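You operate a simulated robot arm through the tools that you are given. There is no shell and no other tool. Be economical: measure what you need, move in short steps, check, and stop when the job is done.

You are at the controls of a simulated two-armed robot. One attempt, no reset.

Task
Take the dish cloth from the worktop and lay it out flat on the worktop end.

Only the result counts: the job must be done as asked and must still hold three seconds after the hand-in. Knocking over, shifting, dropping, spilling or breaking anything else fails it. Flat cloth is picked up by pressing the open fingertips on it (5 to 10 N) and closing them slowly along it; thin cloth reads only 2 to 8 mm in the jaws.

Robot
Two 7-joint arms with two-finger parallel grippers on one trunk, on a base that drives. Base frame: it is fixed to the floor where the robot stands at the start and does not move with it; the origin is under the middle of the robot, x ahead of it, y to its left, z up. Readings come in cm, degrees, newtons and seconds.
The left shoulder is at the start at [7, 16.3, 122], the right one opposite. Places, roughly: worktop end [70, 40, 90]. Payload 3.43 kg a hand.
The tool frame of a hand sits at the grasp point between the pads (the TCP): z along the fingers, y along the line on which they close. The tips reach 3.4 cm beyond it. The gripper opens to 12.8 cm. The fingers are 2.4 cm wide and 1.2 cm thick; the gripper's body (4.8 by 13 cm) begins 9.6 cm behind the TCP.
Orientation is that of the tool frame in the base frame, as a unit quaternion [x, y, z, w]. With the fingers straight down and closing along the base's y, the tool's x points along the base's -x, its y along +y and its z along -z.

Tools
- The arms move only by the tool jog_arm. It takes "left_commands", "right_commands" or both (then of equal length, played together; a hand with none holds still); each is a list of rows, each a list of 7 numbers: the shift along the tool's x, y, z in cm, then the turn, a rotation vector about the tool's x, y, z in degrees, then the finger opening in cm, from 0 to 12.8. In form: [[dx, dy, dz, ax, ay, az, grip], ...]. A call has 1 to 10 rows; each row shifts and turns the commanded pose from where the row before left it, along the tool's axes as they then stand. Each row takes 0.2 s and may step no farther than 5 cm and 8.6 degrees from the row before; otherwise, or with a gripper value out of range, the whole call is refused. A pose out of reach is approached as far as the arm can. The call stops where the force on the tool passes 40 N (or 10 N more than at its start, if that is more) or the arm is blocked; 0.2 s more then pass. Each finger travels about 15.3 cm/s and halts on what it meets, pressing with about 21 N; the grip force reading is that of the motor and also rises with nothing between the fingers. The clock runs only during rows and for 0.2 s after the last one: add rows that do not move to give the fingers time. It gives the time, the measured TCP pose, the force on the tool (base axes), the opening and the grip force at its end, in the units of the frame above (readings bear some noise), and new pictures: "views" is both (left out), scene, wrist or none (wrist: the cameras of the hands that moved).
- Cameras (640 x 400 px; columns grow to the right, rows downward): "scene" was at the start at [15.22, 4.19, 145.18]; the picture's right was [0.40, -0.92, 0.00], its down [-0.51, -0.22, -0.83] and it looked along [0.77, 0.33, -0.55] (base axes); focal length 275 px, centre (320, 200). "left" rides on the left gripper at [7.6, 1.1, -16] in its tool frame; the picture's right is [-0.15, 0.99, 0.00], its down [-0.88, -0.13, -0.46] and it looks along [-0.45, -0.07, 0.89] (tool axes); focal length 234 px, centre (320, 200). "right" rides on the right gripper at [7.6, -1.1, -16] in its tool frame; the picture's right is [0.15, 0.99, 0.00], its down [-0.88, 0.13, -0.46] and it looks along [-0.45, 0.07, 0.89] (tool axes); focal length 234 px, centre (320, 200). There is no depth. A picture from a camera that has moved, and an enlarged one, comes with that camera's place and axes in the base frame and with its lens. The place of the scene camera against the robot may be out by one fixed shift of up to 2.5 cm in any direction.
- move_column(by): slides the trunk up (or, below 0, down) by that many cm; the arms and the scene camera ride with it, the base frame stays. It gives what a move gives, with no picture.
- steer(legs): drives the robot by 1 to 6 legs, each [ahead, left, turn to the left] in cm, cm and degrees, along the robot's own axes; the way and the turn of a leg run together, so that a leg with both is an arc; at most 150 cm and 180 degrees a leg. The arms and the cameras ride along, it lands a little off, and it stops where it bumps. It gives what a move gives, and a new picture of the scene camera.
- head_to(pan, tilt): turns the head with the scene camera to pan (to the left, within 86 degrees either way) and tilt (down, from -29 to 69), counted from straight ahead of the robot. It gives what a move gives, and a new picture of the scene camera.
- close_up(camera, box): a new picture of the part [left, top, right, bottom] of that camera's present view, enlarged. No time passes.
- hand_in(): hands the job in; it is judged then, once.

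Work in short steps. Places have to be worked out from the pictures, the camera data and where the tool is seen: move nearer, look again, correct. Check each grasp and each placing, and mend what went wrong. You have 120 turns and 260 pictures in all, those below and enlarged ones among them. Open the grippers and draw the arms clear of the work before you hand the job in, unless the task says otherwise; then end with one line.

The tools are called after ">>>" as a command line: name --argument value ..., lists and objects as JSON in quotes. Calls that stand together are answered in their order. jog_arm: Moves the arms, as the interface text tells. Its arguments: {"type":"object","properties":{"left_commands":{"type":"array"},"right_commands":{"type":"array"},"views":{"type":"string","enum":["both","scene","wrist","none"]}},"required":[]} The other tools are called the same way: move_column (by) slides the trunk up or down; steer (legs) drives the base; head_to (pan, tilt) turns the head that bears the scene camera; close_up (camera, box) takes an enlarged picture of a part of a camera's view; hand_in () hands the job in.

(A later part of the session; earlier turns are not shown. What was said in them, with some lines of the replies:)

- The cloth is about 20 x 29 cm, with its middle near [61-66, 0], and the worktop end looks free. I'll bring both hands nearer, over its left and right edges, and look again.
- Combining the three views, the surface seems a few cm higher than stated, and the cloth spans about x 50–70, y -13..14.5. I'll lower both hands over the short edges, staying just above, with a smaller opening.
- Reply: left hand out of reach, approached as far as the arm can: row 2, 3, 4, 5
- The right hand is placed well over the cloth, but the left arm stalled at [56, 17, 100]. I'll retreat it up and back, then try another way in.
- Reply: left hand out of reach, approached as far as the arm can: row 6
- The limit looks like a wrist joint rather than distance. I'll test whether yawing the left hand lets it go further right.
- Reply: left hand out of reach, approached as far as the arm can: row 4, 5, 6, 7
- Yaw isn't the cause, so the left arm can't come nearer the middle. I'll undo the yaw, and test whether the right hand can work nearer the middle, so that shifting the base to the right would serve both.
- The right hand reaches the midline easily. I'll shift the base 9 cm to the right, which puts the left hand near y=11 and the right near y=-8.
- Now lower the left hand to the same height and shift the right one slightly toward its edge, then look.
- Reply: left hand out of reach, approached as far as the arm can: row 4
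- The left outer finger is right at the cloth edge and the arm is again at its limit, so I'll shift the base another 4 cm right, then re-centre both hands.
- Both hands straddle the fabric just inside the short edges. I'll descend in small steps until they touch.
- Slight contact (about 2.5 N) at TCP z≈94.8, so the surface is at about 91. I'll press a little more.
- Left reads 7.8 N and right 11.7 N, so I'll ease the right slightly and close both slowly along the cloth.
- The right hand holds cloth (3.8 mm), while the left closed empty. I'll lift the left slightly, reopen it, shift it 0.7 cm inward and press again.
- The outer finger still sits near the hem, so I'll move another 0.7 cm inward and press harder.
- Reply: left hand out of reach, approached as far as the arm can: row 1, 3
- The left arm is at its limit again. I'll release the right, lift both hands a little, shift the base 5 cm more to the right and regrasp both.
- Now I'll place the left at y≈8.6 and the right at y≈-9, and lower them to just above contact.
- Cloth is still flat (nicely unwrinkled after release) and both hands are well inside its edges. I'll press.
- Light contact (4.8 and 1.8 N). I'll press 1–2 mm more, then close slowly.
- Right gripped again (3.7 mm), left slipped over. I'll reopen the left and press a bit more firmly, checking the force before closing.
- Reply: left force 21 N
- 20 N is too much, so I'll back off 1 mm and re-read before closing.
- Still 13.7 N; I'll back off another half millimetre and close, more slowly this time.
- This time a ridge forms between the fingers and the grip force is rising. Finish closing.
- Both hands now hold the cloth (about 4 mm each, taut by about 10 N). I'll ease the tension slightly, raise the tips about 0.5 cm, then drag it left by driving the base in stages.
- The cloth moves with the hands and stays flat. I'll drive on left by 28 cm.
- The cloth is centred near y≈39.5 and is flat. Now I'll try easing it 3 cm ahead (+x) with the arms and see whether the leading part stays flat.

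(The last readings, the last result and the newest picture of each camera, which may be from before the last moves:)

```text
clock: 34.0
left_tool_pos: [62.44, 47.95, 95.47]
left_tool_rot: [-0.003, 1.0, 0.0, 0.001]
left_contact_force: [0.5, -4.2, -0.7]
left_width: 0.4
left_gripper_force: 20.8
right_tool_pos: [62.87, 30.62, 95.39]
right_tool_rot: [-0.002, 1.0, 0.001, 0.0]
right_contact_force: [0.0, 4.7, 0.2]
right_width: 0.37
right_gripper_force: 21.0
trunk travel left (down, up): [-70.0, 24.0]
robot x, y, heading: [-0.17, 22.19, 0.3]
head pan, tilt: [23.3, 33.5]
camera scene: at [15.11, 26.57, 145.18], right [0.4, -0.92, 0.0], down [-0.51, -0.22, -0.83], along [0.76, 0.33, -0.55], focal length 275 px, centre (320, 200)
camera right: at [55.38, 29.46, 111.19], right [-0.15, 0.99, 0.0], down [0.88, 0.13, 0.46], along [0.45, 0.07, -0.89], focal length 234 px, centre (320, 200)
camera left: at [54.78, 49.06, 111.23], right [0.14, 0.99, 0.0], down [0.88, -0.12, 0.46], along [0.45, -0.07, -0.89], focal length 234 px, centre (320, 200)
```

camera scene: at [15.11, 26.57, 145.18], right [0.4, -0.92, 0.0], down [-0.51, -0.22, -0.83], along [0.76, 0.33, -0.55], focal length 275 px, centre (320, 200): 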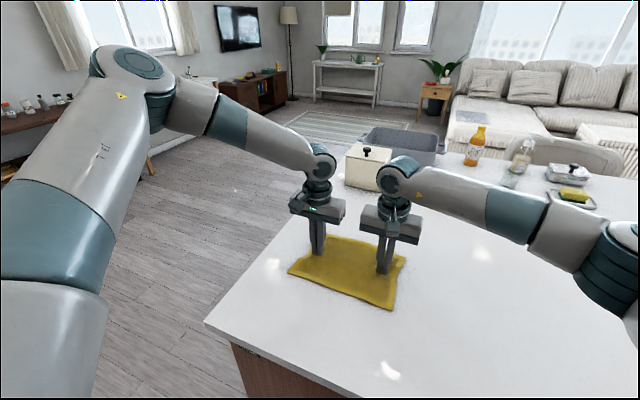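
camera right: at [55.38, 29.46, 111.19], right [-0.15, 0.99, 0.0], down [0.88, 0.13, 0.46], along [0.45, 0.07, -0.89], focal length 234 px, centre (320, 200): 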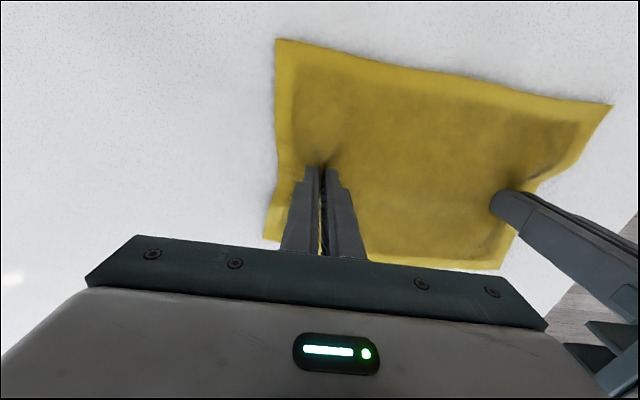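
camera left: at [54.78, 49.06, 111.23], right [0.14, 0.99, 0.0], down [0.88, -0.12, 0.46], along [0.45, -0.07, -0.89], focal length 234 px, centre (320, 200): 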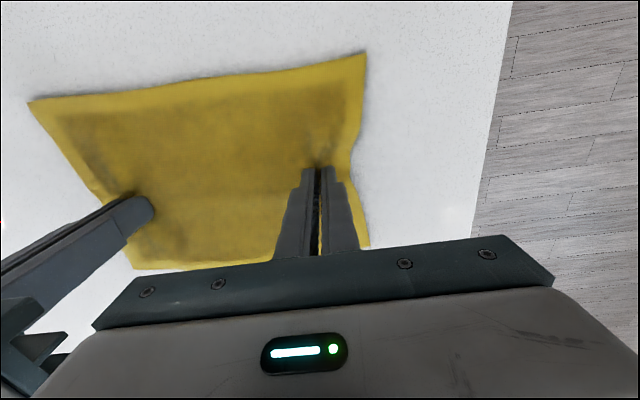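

It stays flat. Continue 6.5 cm more ahead.

>>> jog_arm --left_commands '[[-0.8, 0, 0, 0, 0, 0, 0], [-0.8, 0, 0, 0, 0, 0, 0], [-0.8, 0, 0, 0, 0, 0, 0], [-0.8, 0, 0, 0, 0, 0, 0], [-0.8, 0, 0, 0, 0, 0, 0], [-0.8, 0, 0, 0, 0, 0, 0], [-0.8, 0, 0, 0, 0, 0, 0], [-0.8, 0, 0, 0, 0, 0, 0]]' --right_commands '[[-0.8, 0, 0, 0, 0, 0, 0], [-0.8, 0, 0, 0, 0, 0, 0], [-0.8, 0, 0, 0, 0, 0, 0], [-0.8, 0, 0, 0, 0, 0, 0], [-0.8, 0, 0, 0, 0, 0, 0], [-0.8, 0, 0, 0, 0, 0, 0], [-0.8, 0, 0, 0, 0, 0, 0], [-0.8, 0, 0, 0, 0, 0, 0]]'

```text
clock: 35.8
left_tool_pos: [66.56, 49.8, 96.84]
left_tool_rot: [-0.002, 1.0, -0.004, 0.002]
left_contact_force: [3.0, -30.2, -2.9]
left_width: 0.65
left_gripper_force: 20.9
left hand out of reach, approached as far as the arm can: row 3, 4, 5, 6, 7, 8
right_tool_pos: [69.25, 30.85, 95.45]
right_tool_rot: [-0.002, 1.0, 0.002, 0.0]
right_contact_force: [-3.5, 29.0, 2.0]
right_width: 0.69
right_gripper_force: 20.5
trunk travel left (down, up): [-70.0, 24.0]
robot x, y, heading: [-0.12, 22.47, 0.3]
head pan, tilt: [23.3, 33.5]
camera scene: at [15.07, 26.61, 145.18], right [0.4, -0.92, 0.0], down [-0.51, -0.22, -0.83], along [0.77, 0.33, -0.55], focal length 275 px, centre (320, 200)
camera right: at [61.72, 29.55, 111.27], right [-0.15, 0.99, 0.0], down [0.88, 0.13, 0.46], along [0.45, 0.07, -0.89], focal length 234 px, centre (320, 200)
camera left: at [58.8, 50.93, 112.66], right [0.14, 0.99, -0.01], down [0.88, -0.12, 0.46], along [0.46, -0.07, -0.89], focal length 234 px, centre (320, 200)
```

scene: 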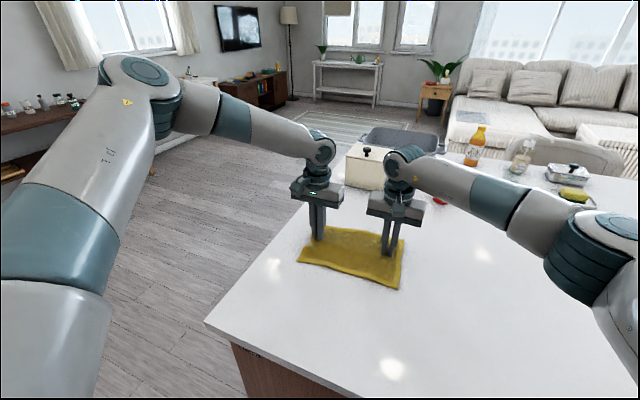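
right: 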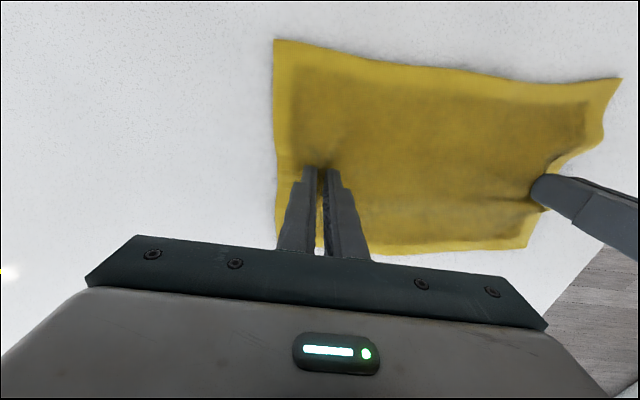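
left: 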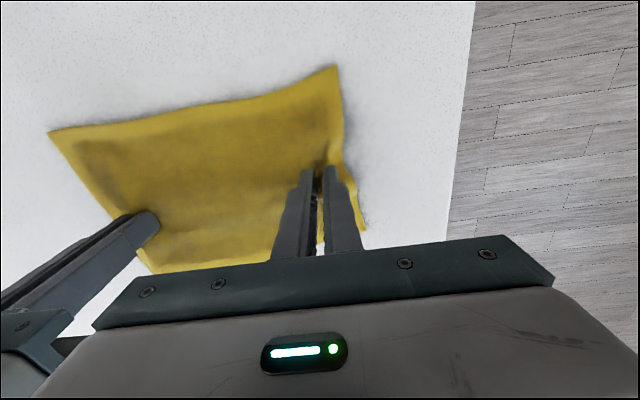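

The left arm hit its limit again, stretching the cloth (30 N). I'll bring the right hand back in line with the left at the proper spacing, ending centred near [66.5, 41].

>>> jog_arm --right_commands '[[0.6, 0.5, 0, 0, 0, 0, 0], [0.7, 0.5, 0, 0, 0, 0, 0], [0.7, 0.3, 0, 0, 0, 0, 0], [0.5, 0.2, 0, 0, 0, 0, 0]]' --left_commands '[[0, 0, 0, 0, 0, 0, 0], [0, 0, 0, 0, 0, 0, 0], [0, 0, 0.7, 0, 0, 0, 0], [0, 0, 0.6, 0, 0, 0, 0]]'

```text
clock: 36.8
left_tool_pos: [66.06, 50.27, 95.77]
left_tool_rot: [-0.003, 1.0, -0.002, 0.001]
left_contact_force: [0.5, -17.1, 0.3]
left_width: 0.38
left_gripper_force: 21.0
left hand out of reach, approached as far as the arm can: row 3
right_tool_pos: [66.82, 31.92, 95.17]
right_tool_rot: [-0.001, 1.0, 0.0, 0.0]
right_contact_force: [0.4, 16.0, 0.3]
right_width: 0.43
right_gripper_force: 20.5
trunk travel left (down, up): [-70.0, 24.0]
robot x, y, heading: [0.13, 21.93, 0.1]
head pan, tilt: [23.3, 33.5]
camera scene: at [15.06, 26.61, 145.18], right [0.4, -0.92, 0.0], down [-0.51, -0.22, -0.83], along [0.77, 0.33, -0.55], focal length 275 px, centre (320, 200)
camera right: at [59.3, 30.89, 111.08], right [-0.15, 0.99, 0.0], down [0.88, 0.13, 0.46], along [0.45, 0.07, -0.89], focal length 234 px, centre (320, 200)
camera left: at [58.35, 51.33, 111.65], right [0.14, 0.99, 0.0], down [0.88, -0.12, 0.46], along [0.45, -0.07, -0.89], focal length 234 px, centre (320, 200)
```

scene: 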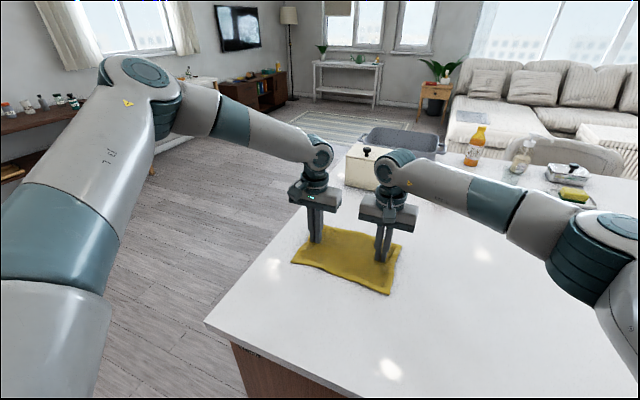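
right: 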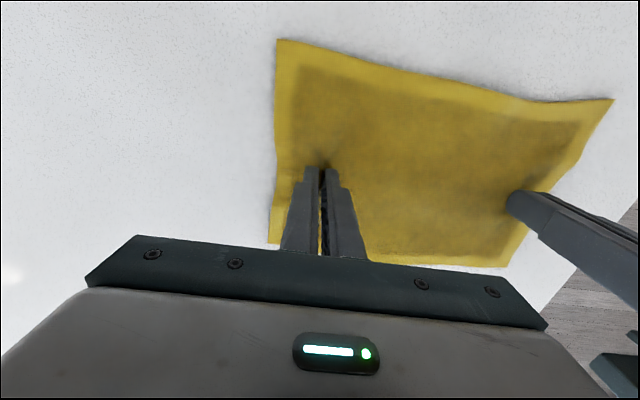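
left: 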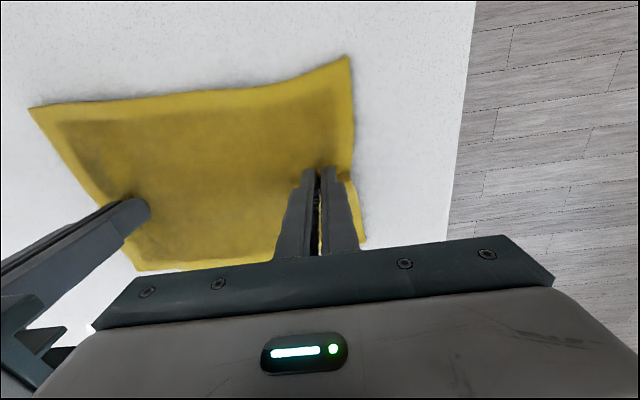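

Flat and near its place. I'll ease the tension and lower the tips to just about the surface.

>>> jog_arm --right_commands '[[0.3, 0.4, 0, 0, 0, 0, 0], [0.3, 0.4, 0.2, 0, 0, 0, 0], [0, 0, 0.1, 0, 0, 0, 0]]' --left_commands '[[0, 0, 0.3, 0, 0, 0, 0], [0, 0, 0.3, 0, 0, 0, 0], [0, 0, 0.25, 0, 0, 0, 0]]' --views "none"

```text
clock: 37.6
left_tool_pos: [65.84, 50.43, 95.17]
left_tool_rot: [-0.004, 1.0, 0.0, 0.002]
left_contact_force: [0.5, -5.9, 5.1]
left_width: 0.35
left_gripper_force: 20.8
left hand out of reach, approached as far as the arm can: row 1
right_tool_pos: [66.25, 32.75, 94.97]
right_tool_rot: [-0.001, 1.0, 0.0, 0.0]
right_contact_force: [-0.1, 6.1, 0.9]
right_width: 0.39
right_gripper_force: 21.5
trunk travel left (down, up): [-70.0, 24.0]
robot x, y, heading: [-0.34, 22.37, -0.0]
head pan, tilt: [23.3, 33.5]
```

Tension is small and the tips touch the surface. Release slowly, then lift straight up.

>>> jog_arm --left_commands '[[0, 0, 0, 0, 0, 0, 0.6], [0, 0, 0, 0, 0, 0, 1.2], [0, 0, 0, 0, 0, 0, 2], [0, 0, 0, 0, 0, 0, 3], [0, 0, 0, 0, 0, 0, 3], [0, 1, -1, 0, 0, 0, 3], [0, 1, -2, 0, 0, 0, 3], [0.5, 1, -3, 0, 0, 0, 3]]' --right_commands '[[0, 0, 0, 0, 0, 0, 0.6], [0, 0, 0, 0, 0, 0, 1.2], [0, 0, 0, 0, 0, 0, 2], [0, 0, 0, 0, 0, 0, 3], [0, 0, 0, 0, 0, 0, 3], [0, 0, -1, 0, 0, 0, 3], [0, 0, -2, 0, 0, 0, 3], [0, 0, -3, 0, 0, 0, 3]]'

```text
clock: 39.4
left_tool_pos: [65.38, 53.18, 101.1]
left_tool_rot: [-0.002, 1.0, -0.001, 0.001]
left_contact_force: [-0.1, -0.2, -0.4]
left_width: 2.98
left_gripper_force: 0.0
right_tool_pos: [66.1, 32.98, 101.02]
right_tool_rot: [-0.001, 1.0, 0.0, 0.001]
right_contact_force: [-0.8, 0.0, -0.3]
right_width: 3.0
right_gripper_force: 0.1
trunk travel left (down, up): [-70.0, 24.0]
robot x, y, heading: [0.14, 22.32, 0.1]
head pan, tilt: [23.3, 33.5]
camera scene: at [14.86, 26.6, 145.19], right [0.4, -0.92, 0.0], down [-0.51, -0.22, -0.83], along [0.77, 0.33, -0.55], focal length 275 px, centre (320, 200)
camera right: at [58.48, 31.81, 116.95], right [-0.15, 0.99, 0.0], down [0.88, 0.13, 0.46], along [0.45, 0.07, -0.89], focal length 234 px, centre (320, 200)
camera left: at [57.68, 54.29, 116.94], right [0.14, 0.99, 0.0], down [0.88, -0.13, 0.46], along [0.45, -0.07, -0.89], focal length 234 px, centre (320, 200)
```

scene: 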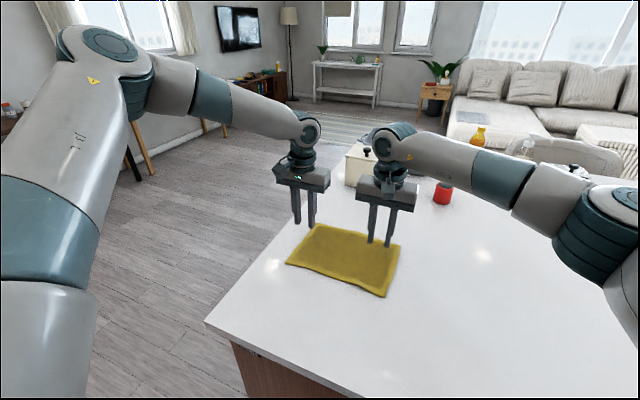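
right: 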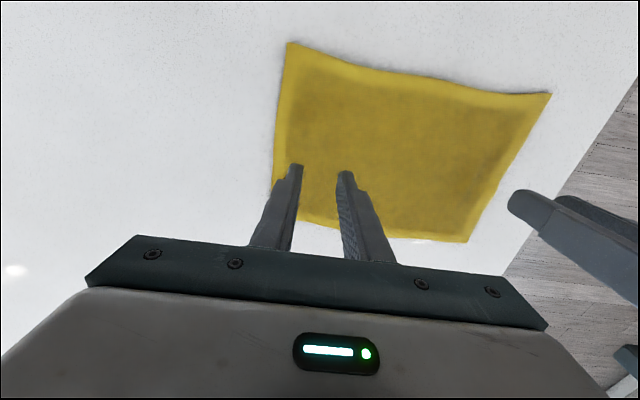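
left: 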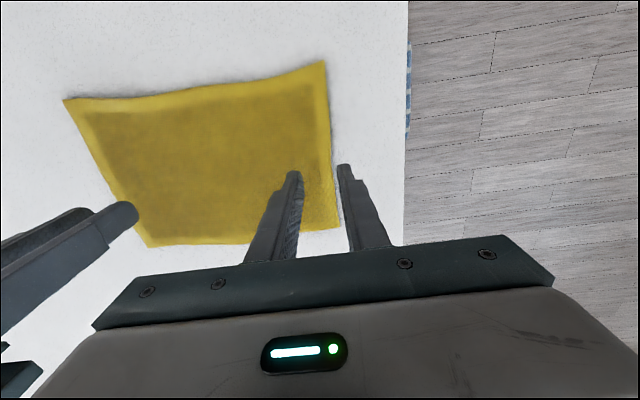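

The cloth lies flat, spanning about x 56–75, y 28–55, and fully on the worktop end. I'll open the grippers and raise and draw back the arms.

>>> jog_arm --left_commands '[[0, 2, -3, 0, 0, 0, 5], [0, 2, -3, 0, 0, 0, 7], [2, 2, -3, 0, 0, 0, 9], [3, 2, -2, 0, 0, 0, 11], [4, 1, 0, 0, 0, 0, 12], [4, 0, 0, 0, 0, 0, 12], [4, 0, 0, 0, 0, 0, 12]]' --right_commands '[[0, -2, -3, 0, 0, 0, 3], [0, -3, -3, 0, 0, 0, 5], [0, -3, -3, 0, 0, 0, 9], [2, -4, -2, 0, 0, 0, 11], [2, -4, 0, 0, 0, 0, 12], [2, -4, 0, 0, 0, 0, 12], [2, -4, 0, 0, 0, 0, 12]]' --views "scene"

>>> close_up --camera "scene" --box '[220, 180, 460, 330]'

```text
clock: 41.0
left_tool_pos: [48.25, 62.07, 111.97]
left_tool_rot: [-0.003, 1.0, -0.001, 0.001]
left_contact_force: [-0.7, 0.1, 0.1]
left_width: 11.99
left_gripper_force: 0.0
right_tool_pos: [57.84, 8.57, 112.26]
right_tool_rot: [-0.003, 1.0, 0.001, 0.002]
right_contact_force: [-0.3, 0.3, 0.6]
right_width: 12.03
right_gripper_force: 0.0
trunk travel left (down, up): [-70.0, 24.0]
robot x, y, heading: [-0.0, 22.79, 0.2]
head pan, tilt: [23.3, 33.5]
camera scene: at [14.72, 26.39, 145.23], right [0.4, -0.92, 0.0], down [-0.5, -0.22, -0.84], along [0.77, 0.33, -0.55], focal length 275 px, centre (320, 200)
```

scene: 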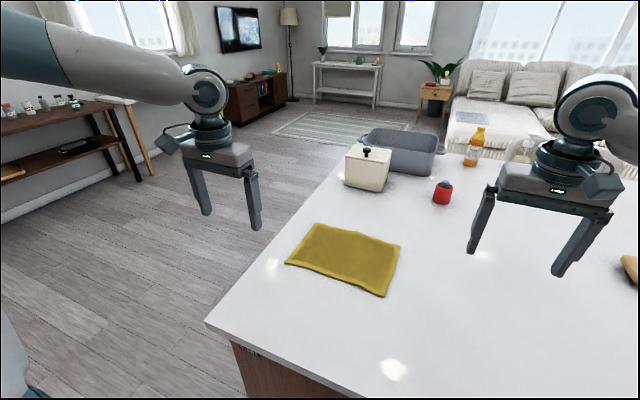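

```text
2.67 times, centred on (340, 255) of scene
camera zoom: at [14.72, 26.39, 145.23], right [0.4, -0.92, 0.0], down [-0.5, -0.22, -0.84], along [0.77, 0.33, -0.55], focal length 733 px, centre (267, 53)
```

zoom: 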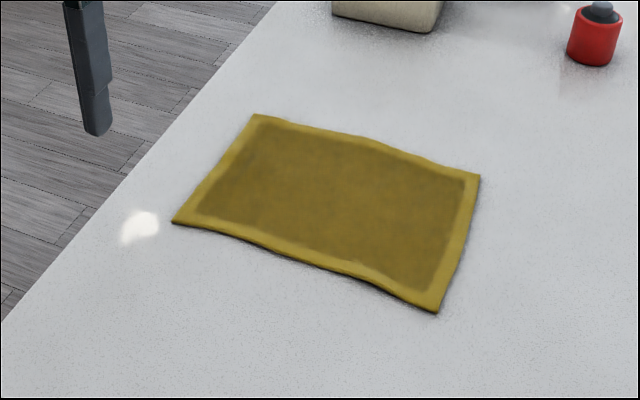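

The cloth lies flat and whole on the worktop end, nothing else has moved, and the arms are clear with grippers open. I'll hand it in.

>>> hand_in

```text
The job is handed in.
```

The dish cloth lies flat on the worktop end, centred at about [65.5, 42]. That is roughly 5 cm from the place given, with nothing else moved and both arms clear with grippers open.
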